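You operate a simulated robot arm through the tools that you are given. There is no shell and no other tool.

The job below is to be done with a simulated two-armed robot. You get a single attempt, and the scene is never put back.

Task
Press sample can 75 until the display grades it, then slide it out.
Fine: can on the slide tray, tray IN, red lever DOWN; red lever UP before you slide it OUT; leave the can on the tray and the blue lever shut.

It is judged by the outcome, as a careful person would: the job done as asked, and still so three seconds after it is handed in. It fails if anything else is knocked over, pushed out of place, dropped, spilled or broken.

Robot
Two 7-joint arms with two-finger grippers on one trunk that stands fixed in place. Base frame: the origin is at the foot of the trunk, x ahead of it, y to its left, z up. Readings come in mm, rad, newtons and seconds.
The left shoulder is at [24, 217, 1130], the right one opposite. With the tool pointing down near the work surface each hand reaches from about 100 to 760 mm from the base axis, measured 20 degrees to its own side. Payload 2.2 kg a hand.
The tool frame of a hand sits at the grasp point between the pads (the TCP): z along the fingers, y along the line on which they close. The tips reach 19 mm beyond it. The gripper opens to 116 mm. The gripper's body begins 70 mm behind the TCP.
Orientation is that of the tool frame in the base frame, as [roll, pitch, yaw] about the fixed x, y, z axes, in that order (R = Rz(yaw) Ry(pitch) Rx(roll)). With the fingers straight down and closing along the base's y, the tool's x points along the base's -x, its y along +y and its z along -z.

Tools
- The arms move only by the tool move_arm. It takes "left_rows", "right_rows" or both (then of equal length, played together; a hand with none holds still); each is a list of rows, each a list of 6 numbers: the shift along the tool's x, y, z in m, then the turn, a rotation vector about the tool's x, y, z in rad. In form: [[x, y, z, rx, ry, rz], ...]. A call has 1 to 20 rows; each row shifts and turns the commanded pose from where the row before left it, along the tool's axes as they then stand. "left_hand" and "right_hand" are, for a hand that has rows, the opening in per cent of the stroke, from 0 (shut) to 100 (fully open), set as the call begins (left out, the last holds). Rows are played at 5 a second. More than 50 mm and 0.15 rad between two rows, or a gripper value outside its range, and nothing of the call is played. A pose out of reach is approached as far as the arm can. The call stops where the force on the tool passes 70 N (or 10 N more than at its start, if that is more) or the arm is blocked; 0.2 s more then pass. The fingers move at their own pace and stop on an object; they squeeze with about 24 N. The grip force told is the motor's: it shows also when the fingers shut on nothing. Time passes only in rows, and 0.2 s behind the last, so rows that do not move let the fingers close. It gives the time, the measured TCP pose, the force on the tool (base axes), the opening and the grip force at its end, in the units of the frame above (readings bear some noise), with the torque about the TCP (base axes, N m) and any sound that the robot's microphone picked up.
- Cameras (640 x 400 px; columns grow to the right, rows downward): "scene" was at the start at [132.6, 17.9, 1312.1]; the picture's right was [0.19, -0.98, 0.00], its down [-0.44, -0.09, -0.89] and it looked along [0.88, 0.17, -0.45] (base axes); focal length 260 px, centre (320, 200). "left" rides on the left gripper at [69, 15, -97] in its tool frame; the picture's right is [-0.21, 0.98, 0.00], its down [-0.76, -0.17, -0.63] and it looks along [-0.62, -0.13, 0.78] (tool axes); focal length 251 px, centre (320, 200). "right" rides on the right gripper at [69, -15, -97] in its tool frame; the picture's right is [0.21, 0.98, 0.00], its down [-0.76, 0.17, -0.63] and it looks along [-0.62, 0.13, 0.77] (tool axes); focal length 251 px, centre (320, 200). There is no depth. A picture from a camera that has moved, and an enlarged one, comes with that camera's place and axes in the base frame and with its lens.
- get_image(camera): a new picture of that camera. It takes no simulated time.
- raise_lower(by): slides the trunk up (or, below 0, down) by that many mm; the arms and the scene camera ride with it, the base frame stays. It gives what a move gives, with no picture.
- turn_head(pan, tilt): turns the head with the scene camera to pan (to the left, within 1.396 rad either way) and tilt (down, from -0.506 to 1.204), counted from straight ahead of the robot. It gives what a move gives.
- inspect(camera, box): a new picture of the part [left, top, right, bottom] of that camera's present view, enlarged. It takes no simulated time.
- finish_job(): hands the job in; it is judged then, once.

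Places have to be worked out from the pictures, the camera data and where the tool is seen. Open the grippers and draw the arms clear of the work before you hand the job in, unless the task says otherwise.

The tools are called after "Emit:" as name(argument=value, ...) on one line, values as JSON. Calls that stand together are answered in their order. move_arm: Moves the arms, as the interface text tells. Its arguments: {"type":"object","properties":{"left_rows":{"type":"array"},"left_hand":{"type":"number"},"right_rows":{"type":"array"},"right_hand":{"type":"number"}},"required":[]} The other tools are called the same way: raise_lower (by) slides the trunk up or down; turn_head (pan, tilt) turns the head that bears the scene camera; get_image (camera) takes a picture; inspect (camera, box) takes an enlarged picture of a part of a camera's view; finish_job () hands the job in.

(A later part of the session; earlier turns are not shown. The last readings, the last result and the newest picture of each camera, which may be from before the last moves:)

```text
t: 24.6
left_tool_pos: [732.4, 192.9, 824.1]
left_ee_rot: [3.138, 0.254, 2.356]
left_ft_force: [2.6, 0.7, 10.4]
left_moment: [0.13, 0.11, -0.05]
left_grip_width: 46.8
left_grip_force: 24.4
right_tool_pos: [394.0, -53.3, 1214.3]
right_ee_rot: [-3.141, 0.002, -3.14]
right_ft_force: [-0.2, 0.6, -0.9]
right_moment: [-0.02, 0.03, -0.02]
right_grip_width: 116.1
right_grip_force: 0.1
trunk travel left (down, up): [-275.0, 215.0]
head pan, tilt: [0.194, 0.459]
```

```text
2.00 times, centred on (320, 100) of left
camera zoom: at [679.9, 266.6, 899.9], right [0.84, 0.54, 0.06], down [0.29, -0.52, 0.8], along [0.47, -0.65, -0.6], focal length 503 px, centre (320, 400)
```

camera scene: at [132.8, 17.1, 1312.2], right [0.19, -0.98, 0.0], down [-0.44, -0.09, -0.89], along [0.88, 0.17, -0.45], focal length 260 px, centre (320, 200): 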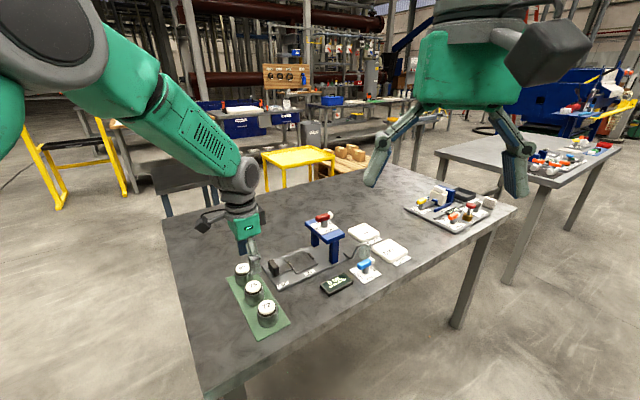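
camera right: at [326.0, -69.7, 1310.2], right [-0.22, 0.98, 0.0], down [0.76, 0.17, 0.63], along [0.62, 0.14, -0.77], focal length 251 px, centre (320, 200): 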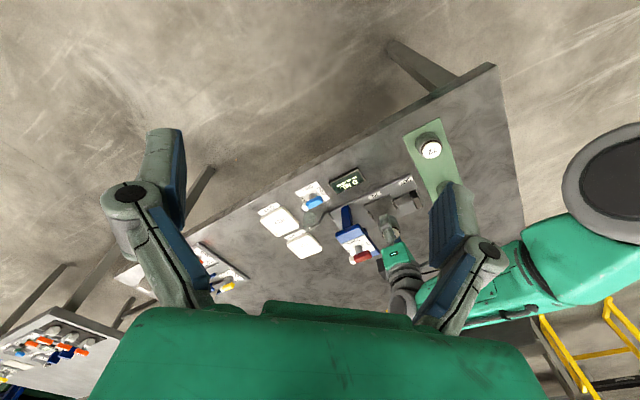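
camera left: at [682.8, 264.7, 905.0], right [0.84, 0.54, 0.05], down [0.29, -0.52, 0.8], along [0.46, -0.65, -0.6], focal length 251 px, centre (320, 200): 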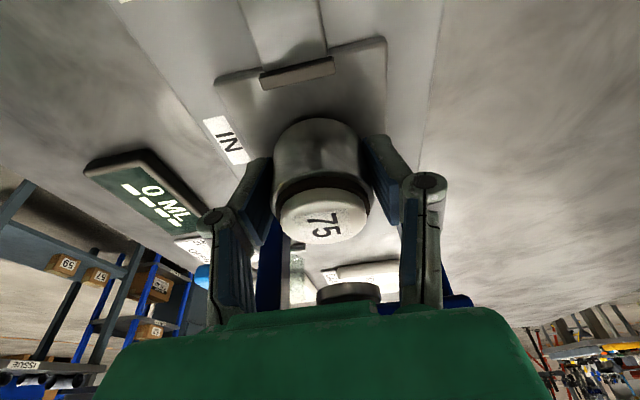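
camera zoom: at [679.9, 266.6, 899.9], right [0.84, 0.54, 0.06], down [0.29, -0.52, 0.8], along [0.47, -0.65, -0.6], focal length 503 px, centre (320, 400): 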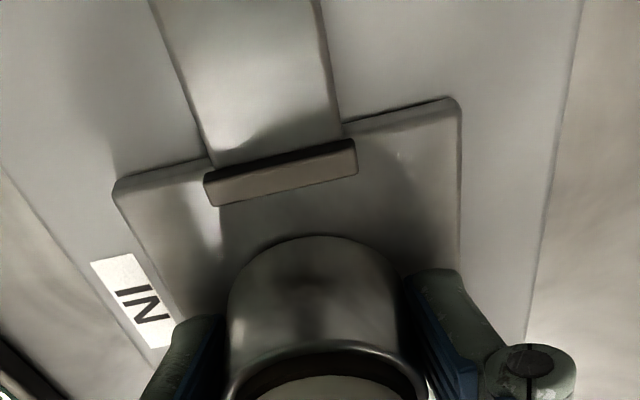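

Contact at 10 N; the can sits on the tray between the ridges. I open and back straight up.

Emit:
move_arm(left_rows=[[0, 0, 0, 0, 0, 0], [0, 0, 0, 0, 0, 0], [0, 0, 0, 0, 0, 0], [-0.0025, 0, -0.0097, 0, 0, 0], [-0.005, 0, -0.0194, 0, 0, 0], [-0.005, 0, -0.0194, 0, 0, 0], [-0.0074, 0, -0.029, 0, 0, 0], [0, 0, 0, 0, 0, 0]], left_hand=60)

Emit:
get_image(camera="left")

Emit:
inspect(camera="scene", box=[250, 210, 350, 300])

```text
t: 26.4
left_tool_pos: [731.7, 192.7, 902.0]
left_ee_rot: [-3.141, 0.25, 2.358]
left_ft_force: [0.7, -0.4, -0.4]
left_moment: [0.02, 0.02, -0.01]
left_grip_width: 69.8
left_grip_force: 0.0
right_tool_pos: [394.5, -53.1, 1214.7]
right_ee_rot: [-3.14, 0.0, -3.141]
right_ft_force: [0.3, 0.2, -1.3]
right_moment: [0.0, 0.02, -0.01]
right_grip_width: 116.0
right_grip_force: 0.1
trunk travel left (down, up): [-275.0, 215.0]
head pan, tilt: [0.194, 0.459]
```

```text
taken
camera left: at [679.2, 267.0, 979.5], right [0.84, 0.54, 0.05], down [0.29, -0.52, 0.8], along [0.46, -0.65, -0.6], focal length 251 px, centre (320, 200)
```

left: 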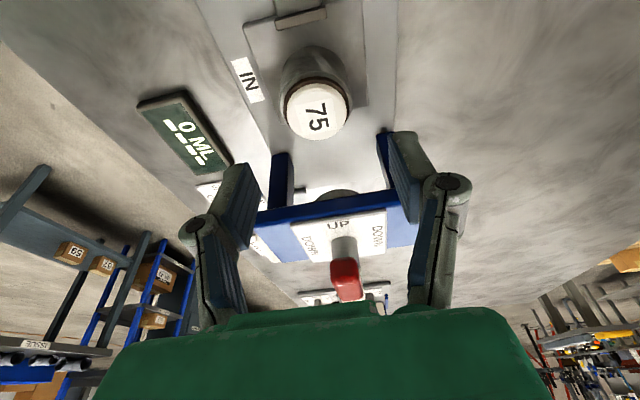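

```text
4.44 times, centred on (300, 255) of scene
camera zoom: at [135.2, 16.7, 1311.9], right [0.19, -0.98, 0.0], down [-0.44, -0.09, -0.89], along [0.88, 0.17, -0.45], focal length 1155 px, centre (409, -44)
```

zoom: 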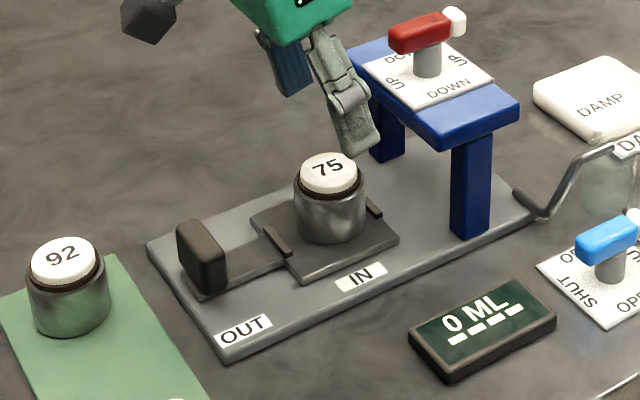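

Can 75 stands upright on the tray. Next, the tray handle near (668, 253): I move back above it, hand opened to 75 %, and look.

Emit:
move_arm(left_rows=[[0.0284, 0, -0.0073, 0, 0, 0], [0.0284, 0, -0.0073, 0, 0, 0], [0.0284, 0, -0.0073, 0, 0, 0], [0, 0, 0, 0, 0, 0]], left_hand=75)

Emit:
get_image(camera="left")

Emit:
inspect(camera="scene", box=[250, 210, 350, 300])

```text
t: 27.4
left_tool_pos: [668.5, 255.4, 904.0]
left_ee_rot: [-3.14, 0.252, 2.356]
left_ft_force: [0.0, 0.2, 0.3]
left_moment: [0.01, 0.03, 0.02]
left_grip_width: 87.3
left_grip_force: 0.0
right_tool_pos: [394.8, -53.4, 1214.9]
right_ee_rot: [3.14, 0.0, -3.14]
right_ft_force: [-0.6, 0.0, -0.6]
right_moment: [0.01, 0.02, 0.0]
right_grip_width: 115.9
right_grip_force: 0.0
trunk travel left (down, up): [-275.0, 215.0]
head pan, tilt: [0.194, 0.459]
```

```text
taken
camera left: at [616.0, 330.2, 979.1], right [0.84, 0.54, 0.05], down [0.29, -0.52, 0.8], along [0.46, -0.65, -0.6], focal length 251 px, centre (320, 200)
```

left: 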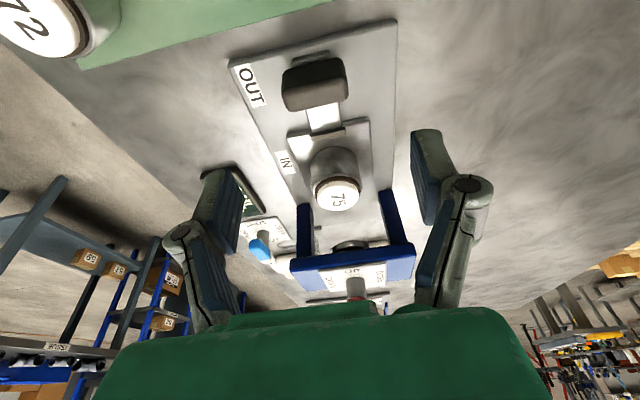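

```text
4.44 times, centred on (300, 255) of scene
camera zoom: at [134.6, 17.8, 1311.9], right [0.19, -0.98, 0.0], down [-0.44, -0.09, -0.89], along [0.88, 0.17, -0.45], focal length 1155 px, centre (409, -44)
```

zoom: 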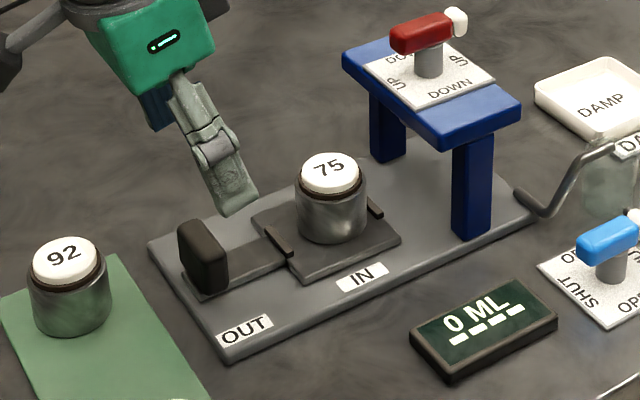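

Handle centre is at about (670, 255), directly below the hand. I descend to z≈826 and look from both cameras.

Emit:
move_arm(left_rows=[[0.0065, 0.0005, 0.0252, 0, 0, 0], [0.0064, 0.0005, 0.0252, 0, 0, 0], [0.0064, 0, 0.0252, 0, 0, 0], [0, 0, 0, 0, 0, 0]])

Emit:
get_image(camera="left")

Emit:
inspect(camera="scene", box=[250, 230, 330, 300])

```text
t: 28.4
left_tool_pos: [669.9, 255.3, 826.3]
left_ee_rot: [-3.141, 0.254, 2.356]
left_ft_force: [-0.5, 0.0, 0.4]
left_moment: [-0.04, -0.05, 0.03]
left_grip_width: 86.8
left_grip_force: 0.0
right_tool_pos: [394.3, -53.3, 1214.9]
right_ee_rot: [-3.141, 0.001, -3.14]
right_ft_force: [-0.3, -0.7, 0.1]
right_moment: [-0.03, 0.02, 0.02]
right_grip_width: 115.9
right_grip_force: 0.1
trunk travel left (down, up): [-275.0, 215.0]
head pan, tilt: [0.194, 0.459]
```

```text
taken
camera left: at [617.0, 329.0, 902.1], right [0.84, 0.54, 0.05], down [0.29, -0.52, 0.8], along [0.46, -0.66, -0.6], focal length 251 px, centre (320, 200)
```

left: 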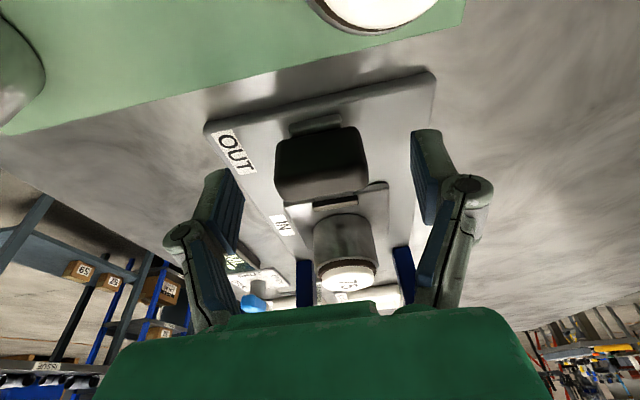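

```text
5.71 times, centred on (290, 265) of scene
camera zoom: at [134.1, 17.6, 1312.0], right [0.19, -0.98, 0.0], down [-0.44, -0.09, -0.89], along [0.88, 0.17, -0.45], focal length 1484 px, centre (491, -171)
```

zoom: 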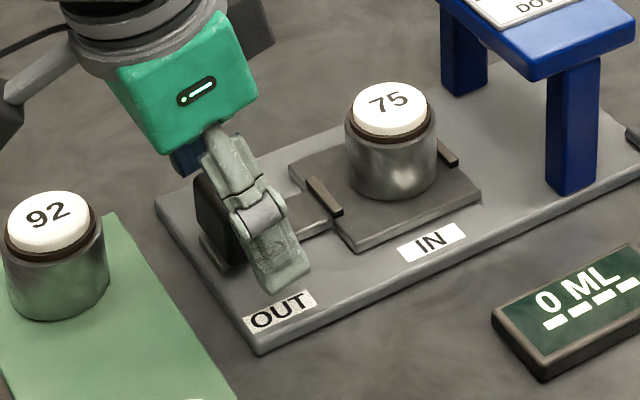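

The handle (z≈796–838, ~43 mm wide) lies between the fingers. I close on it.

Emit:
move_arm(left_rows=[[0.001, 0, 0.004, 0, 0, 0], [0, 0, 0, 0, 0, 0], [0, 0, 0, 0, 0, 0], [0, 0, 0, 0, 0, 0], [0, 0, 0, 0, 0, 0]], left_hand=20)

Emit:
inspect(camera="left", box=[160, 60, 480, 300])

```text
t: 29.6
left_tool_pos: [671.9, 256.4, 824.0]
left_ee_rot: [3.136, 0.257, 2.355]
left_ft_force: [9.2, 8.4, 23.8]
left_moment: [0.77, 0.24, -0.04]
left_grip_width: 44.3
left_grip_force: 44.9
right_tool_pos: [393.8, -52.7, 1214.8]
right_ee_rot: [3.14, 0.0, -3.14]
right_ft_force: [-0.1, -0.3, -0.1]
right_moment: [0.0, 0.0, 0.04]
right_grip_width: 116.0
right_grip_force: 0.1
trunk travel left (down, up): [-275.0, 215.0]
head pan, tilt: [0.194, 0.459]
```

```text
1.67 times, centred on (320, 180) of left
camera zoom: at [617.5, 329.7, 900.0], right [0.84, 0.55, 0.06], down [0.28, -0.52, 0.8], along [0.47, -0.65, -0.59], focal length 419 px, centre (320, 233)
```

zoom: 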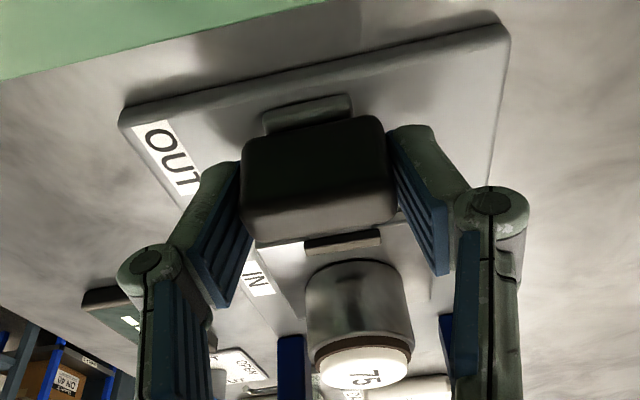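

Gripped at 44 mm, but there's a residual ~24 N vertical and ~12 N sideways from closing during the small descent. I relax it by moving the command up 2 mm and 1 mm sideways.

Emit:
move_arm(left_rows=[[-0.0005, 0.001, -0.0019, 0, 0, 0], [0, 0, 0, 0, 0, 0]])

```text
t: 30.2
left_tool_pos: [671.6, 256.5, 824.6]
left_ee_rot: [3.139, 0.254, 2.358]
left_ft_force: [8.4, 6.4, 18.1]
left_moment: [-0.63, -0.89, 0.01]
left_grip_width: 44.1
left_grip_force: 45.3
right_tool_pos: [393.1, -52.4, 1215.4]
right_ee_rot: [-3.14, 0.002, 3.141]
right_ft_force: [-1.0, -0.3, -0.2]
right_moment: [-0.05, 0.02, 0.01]
right_grip_width: 116.0
right_grip_force: 0.0
trunk travel left (down, up): [-275.0, 215.0]
head pan, tilt: [0.194, 0.459]
```

Partly relaxed; another 2 mm up.

Emit:
move_arm(left_rows=[[-0.0005, 0, -0.0019, 0, 0, 0], [0, 0, 0, 0, 0, 0]])

```text
t: 30.8
left_tool_pos: [671.3, 255.1, 823.6]
left_ee_rot: [3.14, 0.251, 2.356]
left_ft_force: [9.7, 3.9, 7.5]
left_moment: [-0.47, -0.92, 0.11]
left_grip_width: 44.2
left_grip_force: 45.1
right_tool_pos: [394.7, -52.2, 1214.6]
right_ee_rot: [-3.141, 0.0, -3.14]
right_ft_force: [0.6, 0.1, -0.1]
right_moment: [0.03, -0.02, 0.02]
right_grip_width: 116.1
right_grip_force: 0.0
trunk travel left (down, up): [-275.0, 215.0]
head pan, tilt: [0.194, 0.459]
```

Nearly relaxed. I start sliding the tray IN, first 20 mm along u, watching the force.

Emit:
move_arm(left_rows=[[-0.0048, 0, 0.0012, 0, 0, 0], [-0.0048, 0, 0.0012, 0, 0, 0], [-0.0048, 0, 0.0012, 0, 0, 0], [-0.0048, 0, 0.0012, 0, 0, 0]])

Emit:
inspect(camera="scene", box=[250, 210, 350, 300])

```text
t: 31.8
left_tool_pos: [684.0, 242.7, 824.4]
left_ee_rot: [-3.141, 0.249, 2.355]
left_ft_force: [3.9, 4.9, 8.1]
left_moment: [0.9, 0.72, -0.12]
left_grip_width: 44.3
left_grip_force: 45.4
right_tool_pos: [395.0, -51.7, 1215.6]
right_ee_rot: [3.141, 0.002, -3.14]
right_ft_force: [0.4, -0.4, 0.3]
right_moment: [0.0, -0.02, 0.0]
right_grip_width: 116.0
right_grip_force: 0.0
trunk travel left (down, up): [-275.0, 215.0]
head pan, tilt: [0.194, 0.459]
```

```text
4.44 times, centred on (300, 255) of scene
camera zoom: at [133.9, 17.8, 1312.1], right [0.19, -0.98, 0.0], down [-0.44, -0.09, -0.89], along [0.88, 0.17, -0.45], focal length 1155 px, centre (409, -44)
```

zoom: 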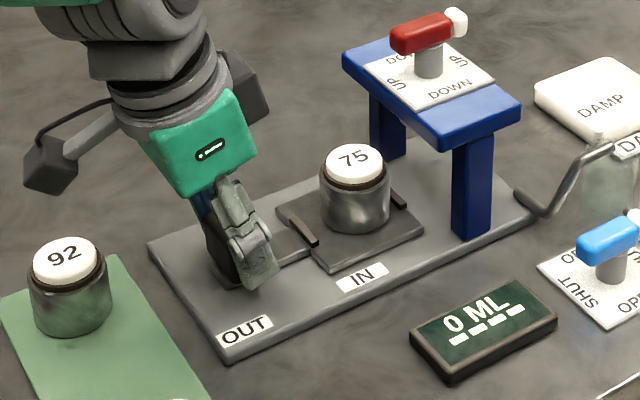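

The tray slides with the can standing. I continue another 40 mm.

Emit:
move_arm(left_rows=[[-0.0048, 0, 0.0012, 0, 0, 0], [-0.0048, 0, 0.0012, 0, 0, 0], [-0.0048, 0, 0.0012, 0, 0, 0], [-0.0048, 0, 0.0012, 0, 0, 0], [-0.0048, 0, 0.0012, 0, 0, 0], [-0.0048, 0, 0.0012, 0, 0, 0], [-0.0048, 0, 0.0012, 0, 0, 0], [-0.0048, 0, 0.0012, 0, 0, 0]])

Emit:
inspect(camera="scene", box=[270, 200, 370, 290])

Emit:
get_image(camera="left")

```text
t: 33.6
left_tool_pos: [712.7, 215.3, 823.8]
left_ee_rot: [3.141, 0.25, 2.355]
left_ft_force: [-0.2, -1.4, -0.9]
left_moment: [-0.62, -0.6, 0.01]
left_grip_width: 44.2
left_grip_force: 45.0
right_tool_pos: [395.1, -52.8, 1214.0]
right_ee_rot: [3.141, 0.0, -3.14]
right_ft_force: [-0.2, -0.5, 0.3]
right_moment: [0.0, -0.01, 0.01]
right_grip_width: 116.0
right_grip_force: 0.1
trunk travel left (down, up): [-275.0, 215.0]
head pan, tilt: [0.194, 0.459]
```

```text
4.44 times, centred on (320, 245) of scene
camera zoom: at [134.3, 16.8, 1312.0], right [0.19, -0.98, 0.0], down [-0.44, -0.09, -0.89], along [0.88, 0.17, -0.45], focal length 1155 px, centre (320, 0)
```

zoom: 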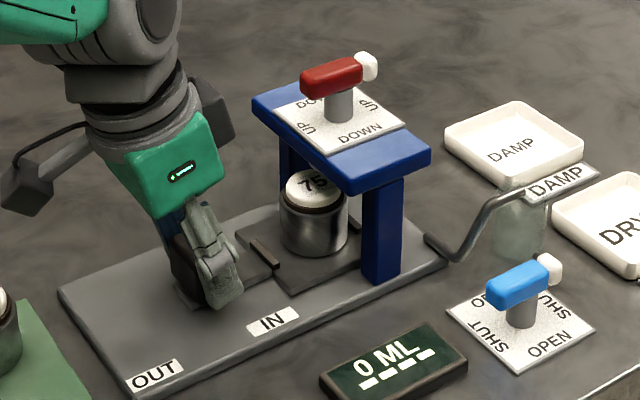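

```text
taken
camera left: at [659.8, 288.5, 900.1], right [0.84, 0.54, 0.05], down [0.29, -0.52, 0.8], along [0.46, -0.66, -0.6], focal length 251 px, centre (320, 200)
```

left: 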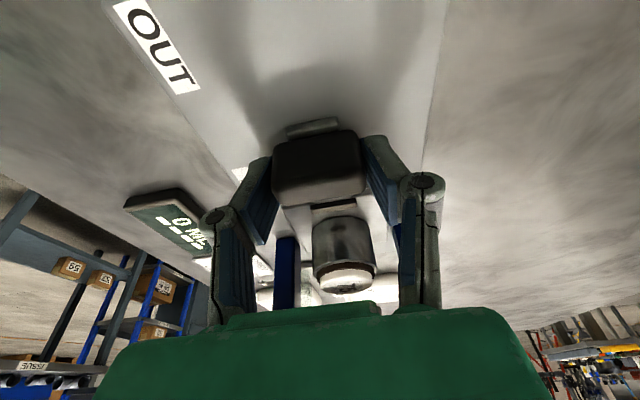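

About 25 mm remain until the handle aligns with IN. I go 16 mm more, then creep to the stop.

Emit:
move_arm(left_rows=[[-0.0039, 0, 0.001, 0, 0, 0], [-0.0039, 0, 0.001, 0, 0, 0], [-0.0039, 0, 0.001, 0, 0, 0], [-0.0039, 0, 0.001, 0, 0, 0], [0, 0, 0, 0, 0, 0]])

Emit:
inspect(camera="scene", box=[270, 200, 370, 290])

```text
t: 34.8
left_tool_pos: [724.5, 203.0, 823.9]
left_ee_rot: [3.141, 0.252, 2.356]
left_ft_force: [-3.8, -3.6, 0.6]
left_moment: [-0.64, 0.4, -0.01]
left_grip_width: 44.4
left_grip_force: 44.9
right_tool_pos: [394.0, -54.5, 1215.3]
right_ee_rot: [-3.141, 0.001, -3.139]
right_ft_force: [0.5, -0.6, -0.1]
right_moment: [0.01, -0.01, 0.04]
right_grip_width: 116.2
right_grip_force: 0.0
trunk travel left (down, up): [-275.0, 215.0]
head pan, tilt: [0.194, 0.459]
```

```text
4.44 times, centred on (320, 245) of scene
camera zoom: at [134.1, 15.8, 1312.0], right [0.19, -0.98, 0.0], down [-0.44, -0.09, -0.89], along [0.88, 0.17, -0.45], focal length 1155 px, centre (320, 0)
```

zoom: 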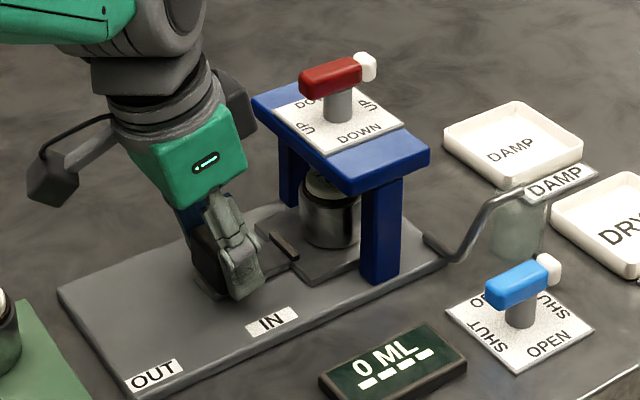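

74 mm moved so far, no stop yet. I creep on in 2 mm rows.

Emit:
move_arm(left_rows=[[-0.0019, 0, 0.0005, 0, 0, 0], [-0.0019, 0, 0.0005, 0, 0, 0], [-0.0019, 0, 0.0005, 0, 0, 0], [0, 0, 0, 0, 0, 0]])

```text
t: 35.8
left_tool_pos: [729.6, 197.7, 823.7]
left_ee_rot: [-3.14, 0.25, 2.357]
left_ft_force: [-3.5, -4.9, -4.1]
left_moment: [-0.64, -0.32, -0.06]
left_grip_width: 44.0
left_grip_force: 45.3
right_tool_pos: [395.5, -54.0, 1213.8]
right_ee_rot: [3.142, 0.0, -3.14]
right_ft_force: [-0.4, -0.9, -0.4]
right_moment: [0.0, 0.0, 0.01]
right_grip_width: 115.9
right_grip_force: 0.1
trunk travel left (down, up): [-275.0, 215.0]
head pan, tilt: [0.194, 0.459]
```

Still free at 80 mm; a few more millimetres, checking for a stop.

Emit:
move_arm(left_rows=[[-0.0019, 0, 0.0005, 0, 0, 0], [-0.0019, 0, 0.0005, 0, 0, 0], [0, 0, 0, 0, 0, 0]])

Emit:
inspect(camera="scene", box=[270, 200, 370, 290])

Emit:
get_image(camera="right")

```text
t: 36.6
left_tool_pos: [731.3, 196.6, 823.1]
left_ee_rot: [-3.141, 0.248, 2.358]
left_ft_force: [-9.4, -2.4, -8.0]
left_moment: [-0.18, -0.25, 0.04]
left_grip_width: 44.4
left_grip_force: 45.1
right_tool_pos: [394.7, -54.3, 1214.8]
right_ee_rot: [-3.14, 0.002, -3.14]
right_ft_force: [0.4, -0.1, 0.0]
right_moment: [0.01, 0.01, -0.02]
right_grip_width: 116.1
right_grip_force: 0.0
trunk travel left (down, up): [-275.0, 215.0]
head pan, tilt: [0.194, 0.459]
```

```text
4.44 times, centred on (320, 245) of scene
camera zoom: at [134.5, 16.2, 1311.9], right [0.19, -0.98, 0.0], down [-0.44, -0.09, -0.89], along [0.88, 0.17, -0.45], focal length 1155 px, centre (320, 0)
```

zoom: 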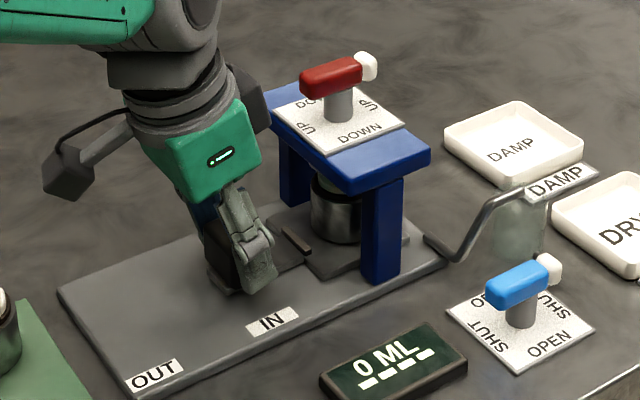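

```text
taken
camera right: at [324.7, -70.1, 1310.6], right [-0.22, 0.98, 0.0], down [0.76, 0.17, 0.63], along [0.62, 0.14, -0.77], focal length 251 px, centre (320, 200)
```

right: 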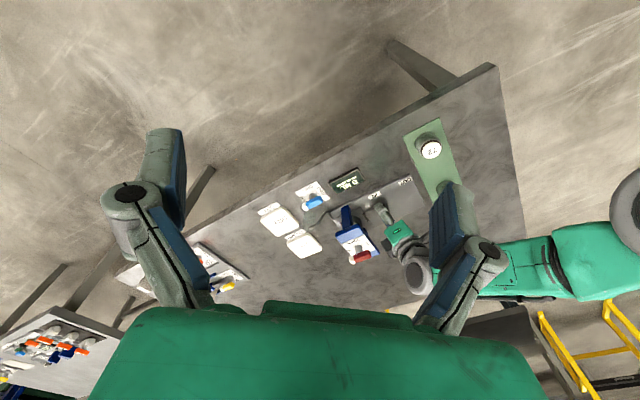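

83.8 mm in, and some resistance begins (~-5 N along the slide). I push 2 mm more to confirm the end stop.

Emit:
move_arm(left_rows=[[-0.0019, 0, 0.0005, 0, 0, 0], [0, 0, 0, 0, 0, 0]])

```text
t: 37.2
left_tool_pos: [730.2, 194.8, 824.2]
left_ee_rot: [-3.139, 0.248, 2.356]
left_ft_force: [-20.0, 0.9, -6.0]
left_moment: [0.57, 0.72, 0.13]
left_grip_width: 44.1
left_grip_force: 44.9
right_tool_pos: [394.1, -53.2, 1215.3]
right_ee_rot: [-3.141, 0.001, -3.14]
right_ft_force: [-0.7, -0.7, -0.2]
right_moment: [-0.01, 0.0, -0.06]
right_grip_width: 116.0
right_grip_force: 0.1
trunk travel left (down, up): [-275.0, 215.0]
head pan, tilt: [0.194, 0.459]
```

Stop reached (≈15 N along the slide). I relax the command slightly, open, and rise straight up.

Emit:
move_arm(left_rows=[[0.0015, -0.001, -0.0004, 0, 0, 0], [0, 0, 0, 0, 0, 0]])

Emit:
move_arm(left_rows=[[0, 0, 0, 0, 0, 0], [0, 0, 0, 0, 0, 0], [-0.005, 0, -0.0194, 0, 0, 0], [-0.0074, 0, -0.029, 0, 0, 0], [-0.0074, 0, -0.029, 0, 0, 0], [0, 0, 0, 0, 0, 0]], left_hand=70)

Emit:
get_image(camera="left")

Emit:
inspect(camera="scene", box=[270, 200, 370, 290])

```text
t: 37.8
left_tool_pos: [730.9, 195.8, 824.2]
left_ee_rot: [-3.141, 0.25, 2.356]
left_ft_force: [-13.8, 2.2, -9.0]
left_moment: [0.88, 0.99, -0.1]
left_grip_width: 43.9
left_grip_force: 45.4
right_tool_pos: [394.6, -52.7, 1215.9]
right_ee_rot: [-3.14, 0.002, -3.14]
right_ft_force: [0.4, 0.1, -0.1]
right_moment: [-0.02, 0.01, -0.03]
right_grip_width: 115.8
right_grip_force: 0.0
trunk travel left (down, up): [-275.0, 215.0]
head pan, tilt: [0.194, 0.459]
```

```text
t: 39.2
left_tool_pos: [731.0, 195.0, 903.3]
left_ee_rot: [3.141, 0.25, 2.357]
left_ft_force: [-0.4, 0.0, -0.1]
left_moment: [0.06, -0.01, 0.0]
left_grip_width: 81.3
left_grip_force: 0.0
right_tool_pos: [394.1, -53.4, 1215.3]
right_ee_rot: [3.14, 0.0, -3.139]
right_ft_force: [0.0, -0.3, -0.6]
right_moment: [0.0, 0.03, -0.02]
right_grip_width: 116.0
right_grip_force: 0.1
trunk travel left (down, up): [-275.0, 215.0]
head pan, tilt: [0.194, 0.459]
```

```text
taken
camera left: at [678.3, 268.9, 979.5], right [0.84, 0.54, 0.05], down [0.29, -0.52, 0.8], along [0.46, -0.65, -0.6], focal length 251 px, centre (320, 200)
```

left: 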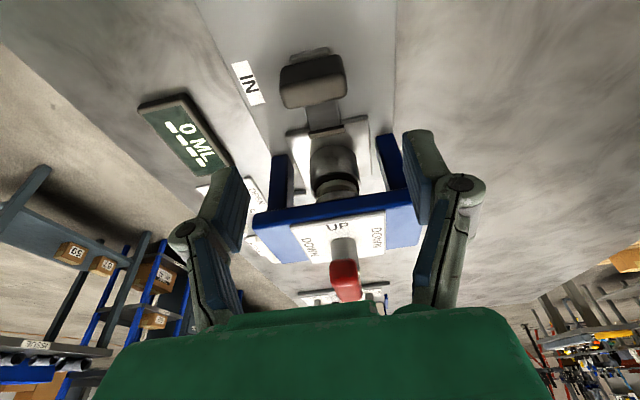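

```text
4.44 times, centred on (320, 245) of scene
camera zoom: at [135.0, 16.8, 1311.9], right [0.19, -0.98, 0.0], down [-0.44, -0.09, -0.89], along [0.88, 0.17, -0.45], focal length 1155 px, centre (320, 0)
```

zoom: 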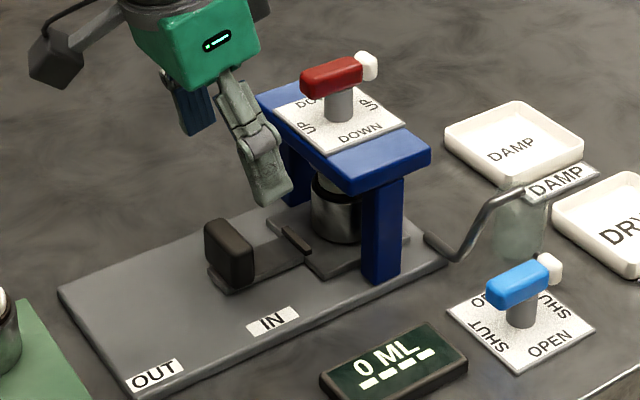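

Tray is IN with the can under the press and the lever still UP. I back the hand away from the press and up to view the red lever clearly.

Emit:
move_arm(left_rows=[[0.0191, 0, -0.0243, 0, 0, 0], [0.0191, 0, -0.0243, 0, 0, 0], [0.0191, 0, -0.0243, 0, 0, 0], [0.0191, 0, -0.0243, 0, 0, 0], [0, 0, 0, 0, 0, 0]])

Emit:
get_image(camera="left")

Emit:
inspect(camera="left", box=[260, 130, 440, 260])

```text
t: 40.4
left_tool_pos: [660.0, 265.3, 978.0]
left_ee_rot: [3.141, 0.25, 2.358]
left_ft_force: [-0.4, -0.3, -0.4]
left_moment: [0.04, -0.02, -0.01]
left_grip_width: 81.2
left_grip_force: 0.2
right_tool_pos: [396.3, -52.6, 1215.3]
right_ee_rot: [3.141, 0.0, -3.139]
right_ft_force: [-0.1, -0.1, 0.8]
right_moment: [0.02, 0.04, 0.01]
right_grip_width: 116.2
right_grip_force: 0.1
trunk travel left (down, up): [-275.0, 215.0]
head pan, tilt: [0.194, 0.459]
```

```text
taken
camera left: at [608.0, 339.1, 1054.5], right [0.84, 0.54, 0.05], down [0.29, -0.52, 0.8], along [0.46, -0.65, -0.6], focal length 251 px, centre (320, 200)
```

left: 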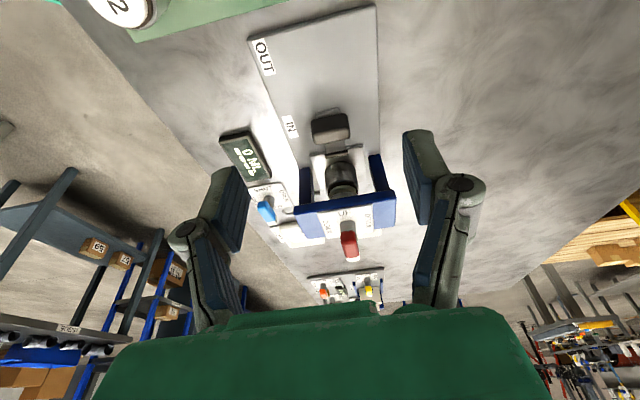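

```text
3.08 times, centred on (350, 195) of left
camera zoom: at [608.0, 339.1, 1054.5], right [0.84, 0.54, 0.05], down [0.29, -0.52, 0.8], along [0.46, -0.65, -0.6], focal length 774 px, centre (228, 215)
```

zoom: 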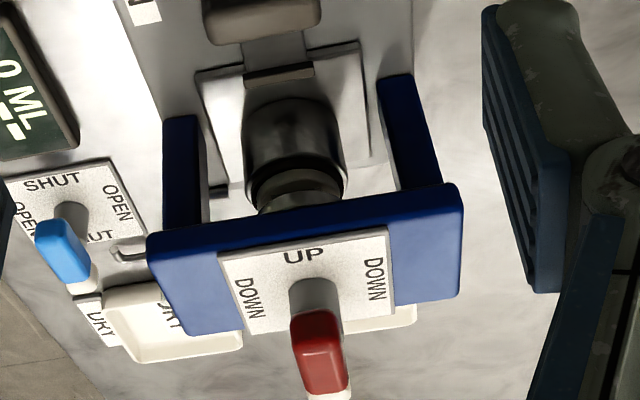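

From two views: lever axis ≈ (796, 131.5), bar along the slide axis at z≈922, its red near end ≈ (777, 152). I first clear the right arm to its own side, and tilt the left hand to 0.65 rad for reach, in place.

Emit:
move_arm(left_rows=[[0, 0, 0, 0, -0.1, 0], [0, 0, 0, 0, -0.1, 0], [0, 0, 0, 0, -0.1, 0], [0, 0, 0, 0, -0.1, 0], [0, 0, 0, 0, 0, 0], [0, 0, 0, 0, 0, 0]], right_rows=[[0.01, -0.04, 0, 0, 0, 0], [0.01, -0.04, 0, 0, 0, 0], [0.01, -0.04, 0, 0, 0, 0], [0.01, -0.04, 0, 0, 0, 0], [0.01, -0.04, 0, 0, 0, 0], [0, 0, 0, 0, 0, 0]], left_hand=40)

Emit:
get_image(camera="left")

Emit:
get_image(camera="scene")

```text
t: 41.8
left_tool_pos: [660.8, 261.6, 979.5]
left_ee_rot: [3.14, 0.65, 2.355]
left_ft_force: [0.6, -0.8, -0.3]
left_moment: [0.0, 0.01, 0.0]
left_grip_width: 46.3
left_grip_force: 0.0
right_tool_pos: [345.8, -256.5, 1213.4]
right_ee_rot: [3.141, 0.001, -3.139]
right_ft_force: [0.7, 0.0, 0.2]
right_moment: [0.01, 0.0, -0.01]
right_grip_width: 116.2
right_grip_force: 0.1
trunk travel left (down, up): [-275.0, 215.0]
head pan, tilt: [0.194, 0.459]
```

```text
taken
camera left: at [592.8, 352.5, 1014.6], right [0.81, 0.57, 0.13], down [0.04, -0.27, 0.96], along [0.58, -0.77, -0.24], focal length 251 px, centre (320, 200)
```

left: 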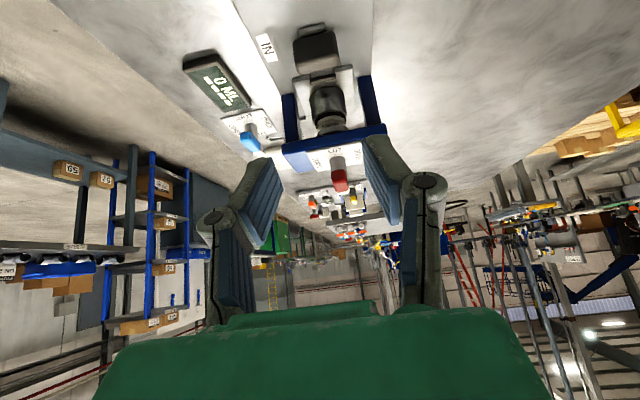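

```text
taken
camera scene: at [133.8, 14.2, 1312.1], right [0.19, -0.98, 0.0], down [-0.44, -0.08, -0.89], along [0.88, 0.17, -0.45], focal length 260 px, centre (320, 200)
```

scene: 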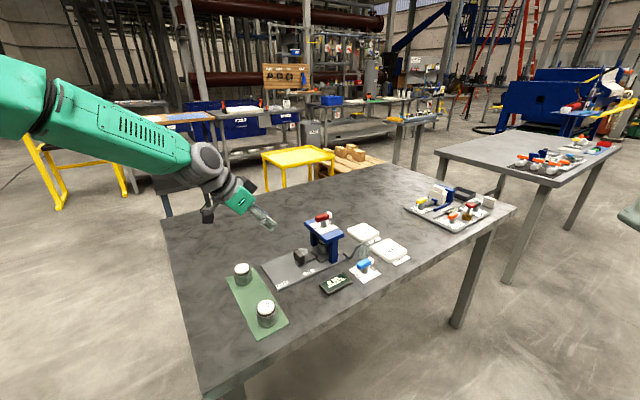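

View consistent. I move to the pre-grasp pose about 70 mm back from the red end along the tool axis.

Emit:
move_arm(left_rows=[[-0.0256, 0.0006, 0.0188, 0, 0, 0], [-0.0256, 0.0006, 0.0188, 0, 0, 0], [-0.0256, 0.0006, 0.0188, 0, 0, 0], [-0.0256, 0.0006, 0.0188, 0, 0, 0], [0, 0, 0, 0, 0, 0]])

Emit:
get_image(camera="left")

Emit:
inspect(camera="scene", box=[260, 180, 380, 280])

```text
t: 43.0
left_tool_pos: [751.9, 175.1, 982.1]
left_ee_rot: [3.139, 0.651, 2.356]
left_ft_force: [-0.3, 0.5, -0.2]
left_moment: [0.0, 0.01, 0.03]
left_grip_width: 46.6
left_grip_force: 0.1
right_tool_pos: [344.5, -254.0, 1213.5]
right_ee_rot: [-3.141, 0.001, -3.141]
right_ft_force: [-0.8, -0.9, 0.5]
right_moment: [0.02, 0.01, -0.01]
right_grip_width: 115.9
right_grip_force: 0.0
trunk travel left (down, up): [-275.0, 215.0]
head pan, tilt: [0.194, 0.459]
```

```text
taken
camera left: at [683.9, 265.9, 1016.9], right [0.81, 0.57, 0.13], down [0.04, -0.27, 0.96], along [0.58, -0.77, -0.24], focal length 251 px, centre (320, 200)
```

left: 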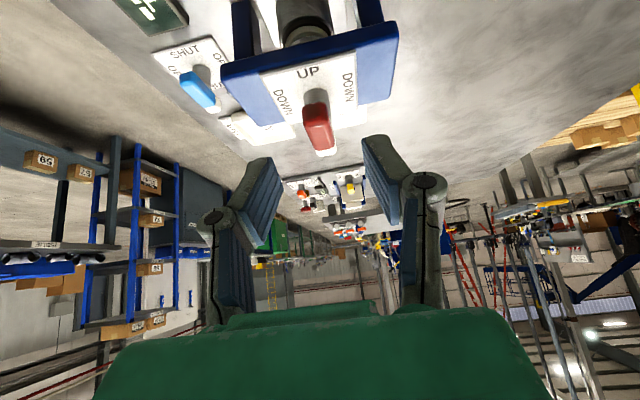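

```text
4.00 times, centred on (320, 230) of scene
camera zoom: at [133.4, 15.7, 1312.2], right [0.19, -0.98, 0.0], down [-0.44, -0.08, -0.89], along [0.88, 0.17, -0.45], focal length 1039 px, centre (320, 80)
```

zoom: 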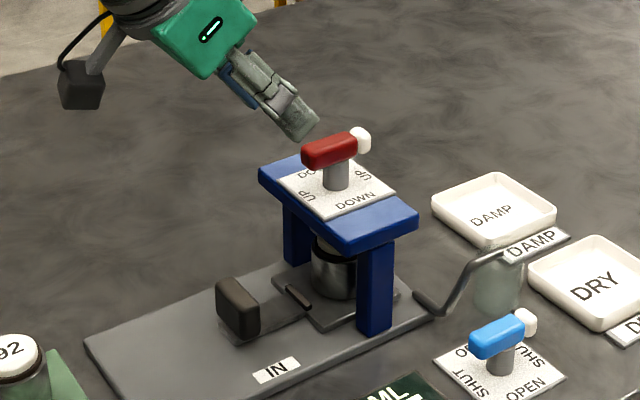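

Reach is fine and the bar is centred between the fingers. I advance 55 mm along the tool axis and look.

Emit:
move_arm(left_rows=[[0, 0, 0.02, 0, 0, 0], [0, 0, 0.02, 0, 0, 0], [0, 0, 0.015, 0, 0, 0], [0, 0, 0, 0, 0, 0]])

Emit:
get_image(camera="left")

Emit:
inspect(camera="scene", box=[290, 190, 370, 250])

```text
t: 44.0
left_tool_pos: [775.3, 151.0, 940.9]
left_ee_rot: [3.139, 0.651, 2.358]
left_ft_force: [0.3, 0.4, -0.2]
left_moment: [-0.01, -0.02, -0.02]
left_grip_width: 46.3
left_grip_force: 0.1
right_tool_pos: [344.8, -256.4, 1214.4]
right_ee_rot: [3.141, 0.002, -3.139]
right_ft_force: [-0.3, 0.0, -0.5]
right_moment: [0.0, 0.01, 0.0]
right_grip_width: 115.9
right_grip_force: 0.1
trunk travel left (down, up): [-275.0, 215.0]
head pan, tilt: [0.194, 0.459]
```

```text
taken
camera left: at [707.4, 242.1, 973.6], right [0.81, 0.57, 0.13], down [0.04, -0.27, 0.96], along [0.58, -0.77, -0.24], focal length 251 px, centre (320, 200)
```

left: 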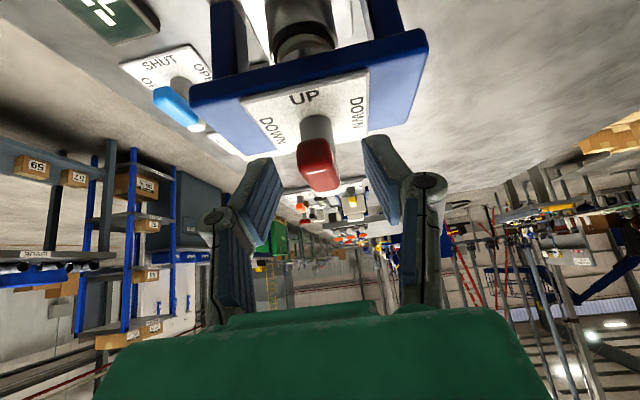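

```text
6.67 times, centred on (330, 220) of scene
camera zoom: at [134.0, 15.0, 1312.1], right [0.19, -0.98, 0.0], down [-0.44, -0.08, -0.89], along [0.88, 0.17, -0.45], focal length 1732 px, centre (253, 67)
```

zoom: 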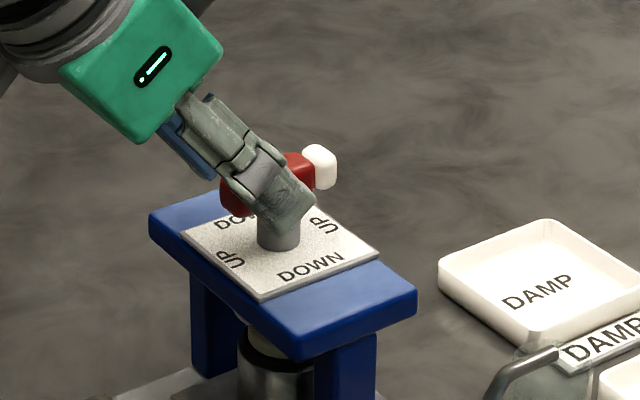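

The bar lies between the fingers. I advance 15 mm more and narrow the fork to ~26 mm, so the fingers straddle the bar loosely.

Emit:
move_arm(left_rows=[[0, 0, 0.008, 0, 0, 0], [0, 0, 0.007, 0, 0, 0], [0, 0, 0, 0, 0, 0]])

Emit:
move_arm(left_rows=[[0, 0, 0, 0, 0, 0], [0, 0, 0, 0, 0, 0]], left_hand=22)

Emit:
get_image(camera="left")

Emit:
inspect(camera="scene", box=[290, 190, 370, 250])

```text
t: 44.8
left_tool_pos: [784.0, 145.7, 926.8]
left_ee_rot: [-3.142, 0.653, 2.355]
left_ft_force: [0.0, -0.2, -0.2]
left_moment: [0.04, -0.01, 0.02]
left_grip_width: 46.5
left_grip_force: 0.0
right_tool_pos: [345.1, -255.4, 1214.5]
right_ee_rot: [3.139, 0.001, -3.139]
right_ft_force: [0.7, -0.7, 0.0]
right_moment: [0.0, -0.02, -0.02]
right_grip_width: 115.8
right_grip_force: 0.0
trunk travel left (down, up): [-275.0, 215.0]
head pan, tilt: [0.194, 0.459]
```

```text
t: 45.4
left_tool_pos: [784.2, 145.0, 927.0]
left_ee_rot: [3.14, 0.652, 2.357]
left_ft_force: [-0.4, 0.6, 0.2]
left_moment: [-0.02, -0.03, 0.01]
left_grip_width: 25.3
left_grip_force: 0.1
right_tool_pos: [344.6, -256.9, 1214.4]
right_ee_rot: [3.139, 0.001, -3.139]
right_ft_force: [0.2, -0.1, 0.1]
right_moment: [0.02, -0.04, -0.02]
right_grip_width: 116.2
right_grip_force: 0.0
trunk travel left (down, up): [-275.0, 215.0]
head pan, tilt: [0.194, 0.459]
```

```text
taken
camera left: at [714.9, 235.6, 961.0], right [0.81, 0.57, 0.13], down [0.04, -0.27, 0.96], along [0.58, -0.77, -0.24], focal length 251 px, centre (320, 200)
```

left: 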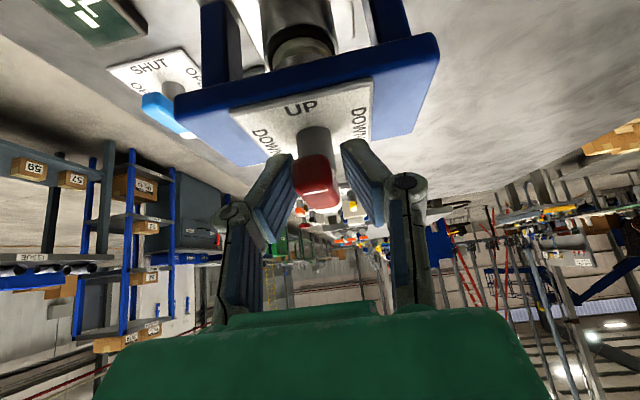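

```text
6.67 times, centred on (330, 220) of scene
camera zoom: at [134.3, 15.0, 1312.0], right [0.19, -0.98, 0.0], down [-0.44, -0.08, -0.89], along [0.88, 0.17, -0.45], focal length 1732 px, centre (253, 67)
```

zoom: 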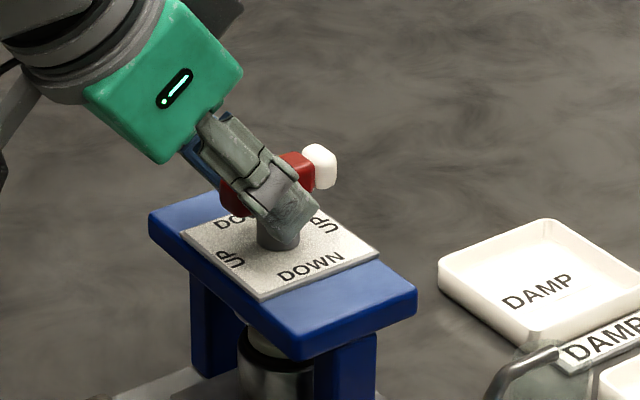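

The fork straddles the bar with no force. I turn the hand counter-clockwise (seen from above) around the lever's axis, first 0.42 rad, watching force.

Emit:
move_arm(left_rows=[[-0.00014, -0.00257, 0.00011, -0.0847, 0, -0.1114], [-0.00014, -0.00257, 0.00011, -0.0847, 0, -0.1114], [-0.00014, -0.00257, 0.00011, -0.0847, 0, -0.1114], [0, 0, 0, 0, 0, 0]])

Emit:
get_image(camera="left")

Emit:
inspect(camera="scene", box=[290, 190, 370, 250])

```text
t: 46.4
left_tool_pos: [778.9, 138.8, 926.9]
left_ee_rot: [3.14, 0.65, 2.776]
left_ft_force: [1.8, 2.5, 1.3]
left_moment: [0.05, -0.04, 0.01]
left_grip_width: 27.6
left_grip_force: 0.8
right_tool_pos: [345.6, -255.0, 1213.7]
right_ee_rot: [3.141, 0.001, -3.139]
right_ft_force: [-0.2, 0.2, 0.1]
right_moment: [-0.04, 0.0, 0.02]
right_grip_width: 116.3
right_grip_force: 0.1
trunk travel left (down, up): [-275.0, 215.0]
head pan, tilt: [0.194, 0.459]
```

```text
taken
camera left: at [679.0, 192.9, 961.4], right [0.51, 0.85, 0.13], down [0.14, -0.23, 0.96], along [0.85, -0.47, -0.24], focal length 251 px, centre (320, 200)
```

left: 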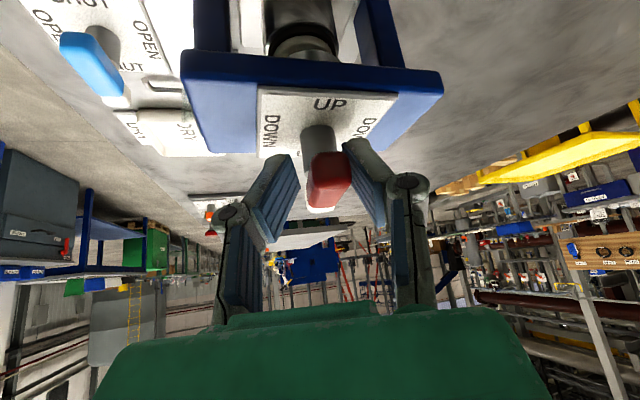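

```text
6.67 times, centred on (330, 220) of scene
camera zoom: at [134.2, 15.5, 1312.0], right [0.19, -0.98, 0.0], down [-0.44, -0.08, -0.89], along [0.88, 0.17, -0.45], focal length 1732 px, centre (253, 67)
```

zoom: 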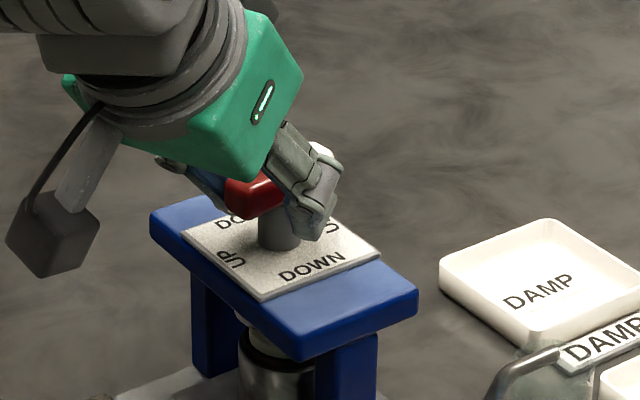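

The far finger is now in contact (3 N, fork opened slightly to 27.6 mm). I continue two more rows and compare the lever's angle.

Emit:
move_arm(left_rows=[[-0.00014, -0.00257, 0.00011, -0.0847, 0, -0.1114], [-0.00014, -0.00257, 0.00011, -0.0847, 0, -0.1114], [0, 0, 0, 0, 0, 0]])

Emit:
get_image(camera="left")

Emit:
inspect(camera="scene", box=[290, 190, 370, 250])

```text
t: 47.2
left_tool_pos: [776.3, 133.9, 924.8]
left_ee_rot: [-3.141, 0.65, 3.057]
left_ft_force: [-0.7, 2.3, -0.6]
left_moment: [0.02, -0.04, -0.02]
left_grip_width: 27.4
left_grip_force: 1.1
right_tool_pos: [344.9, -255.5, 1214.3]
right_ee_rot: [3.142, 0.002, -3.141]
right_ft_force: [-0.7, -0.7, 0.0]
right_moment: [-0.02, 0.0, -0.01]
right_grip_width: 116.0
right_grip_force: 0.0
trunk travel left (down, up): [-275.0, 215.0]
head pan, tilt: [0.194, 0.459]
```

```text
taken
camera left: at [665.9, 157.5, 960.4], right [0.25, 0.96, 0.13], down [0.2, -0.18, 0.96], along [0.95, -0.22, -0.24], focal length 251 px, centre (320, 200)
```

left: 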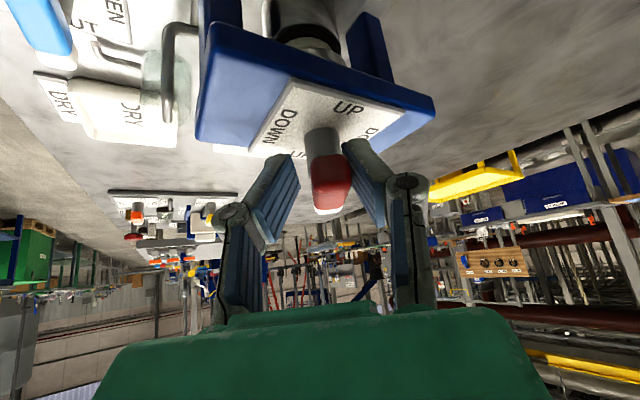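

```text
6.67 times, centred on (330, 220) of scene
camera zoom: at [134.0, 14.6, 1312.0], right [0.19, -0.98, 0.0], down [-0.44, -0.08, -0.89], along [0.88, 0.17, -0.45], focal length 1732 px, centre (253, 67)
```

zoom: 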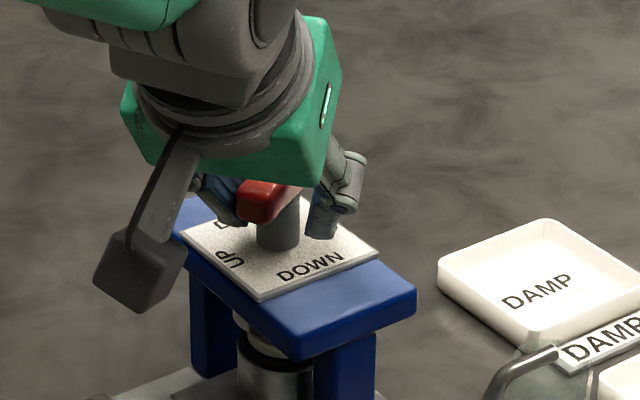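

The lever follows the hand with little force. I continue another 0.56 rad.

Emit:
move_arm(left_rows=[[-0.00014, -0.00257, 0.00011, -0.0847, 0, -0.1114], [-0.00014, -0.00257, 0.00011, -0.0847, 0, -0.1114], [-0.00014, -0.00257, 0.00011, -0.0847, 0, -0.1114], [-0.00014, -0.00257, 0.00011, -0.0847, 0, -0.1114], [0, 0, 0, 0, 0, 0]])

Emit:
get_image(camera="left")

Emit:
inspect(camera="scene", box=[290, 190, 390, 300])

```text
t: 48.4
left_tool_pos: [779.9, 123.4, 926.8]
left_ee_rot: [3.139, 0.652, -2.665]
left_ft_force: [-2.6, 3.9, -1.1]
left_moment: [0.09, -0.06, 0.06]
left_grip_width: 29.3
left_grip_force: 2.6
right_tool_pos: [344.8, -255.4, 1214.1]
right_ee_rot: [-3.141, 0.002, -3.141]
right_ft_force: [-0.2, 0.1, -0.2]
right_moment: [0.01, 0.02, 0.0]
right_grip_width: 115.9
right_grip_force: 0.0
trunk travel left (down, up): [-275.0, 215.0]
head pan, tilt: [0.194, 0.459]
```

```text
taken
camera left: at [672.8, 84.5, 960.7], right [-0.3, 0.95, 0.13], down [0.27, -0.05, 0.96], along [0.92, 0.32, -0.24], focal length 251 px, centre (320, 200)
```

left: 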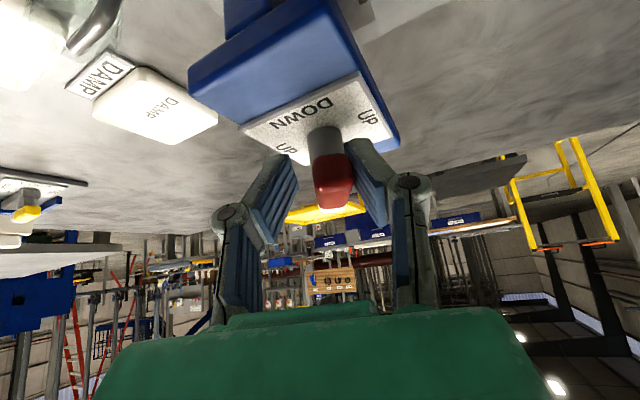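

```text
3.64 times, centred on (340, 245) of scene
camera zoom: at [133.8, 15.1, 1312.1], right [0.19, -0.98, 0.0], down [-0.44, -0.08, -0.89], along [0.88, 0.17, -0.45], focal length 945 px, centre (247, 36)
```

zoom: 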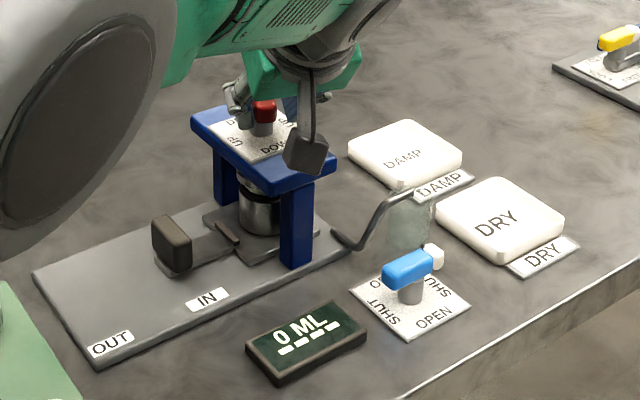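

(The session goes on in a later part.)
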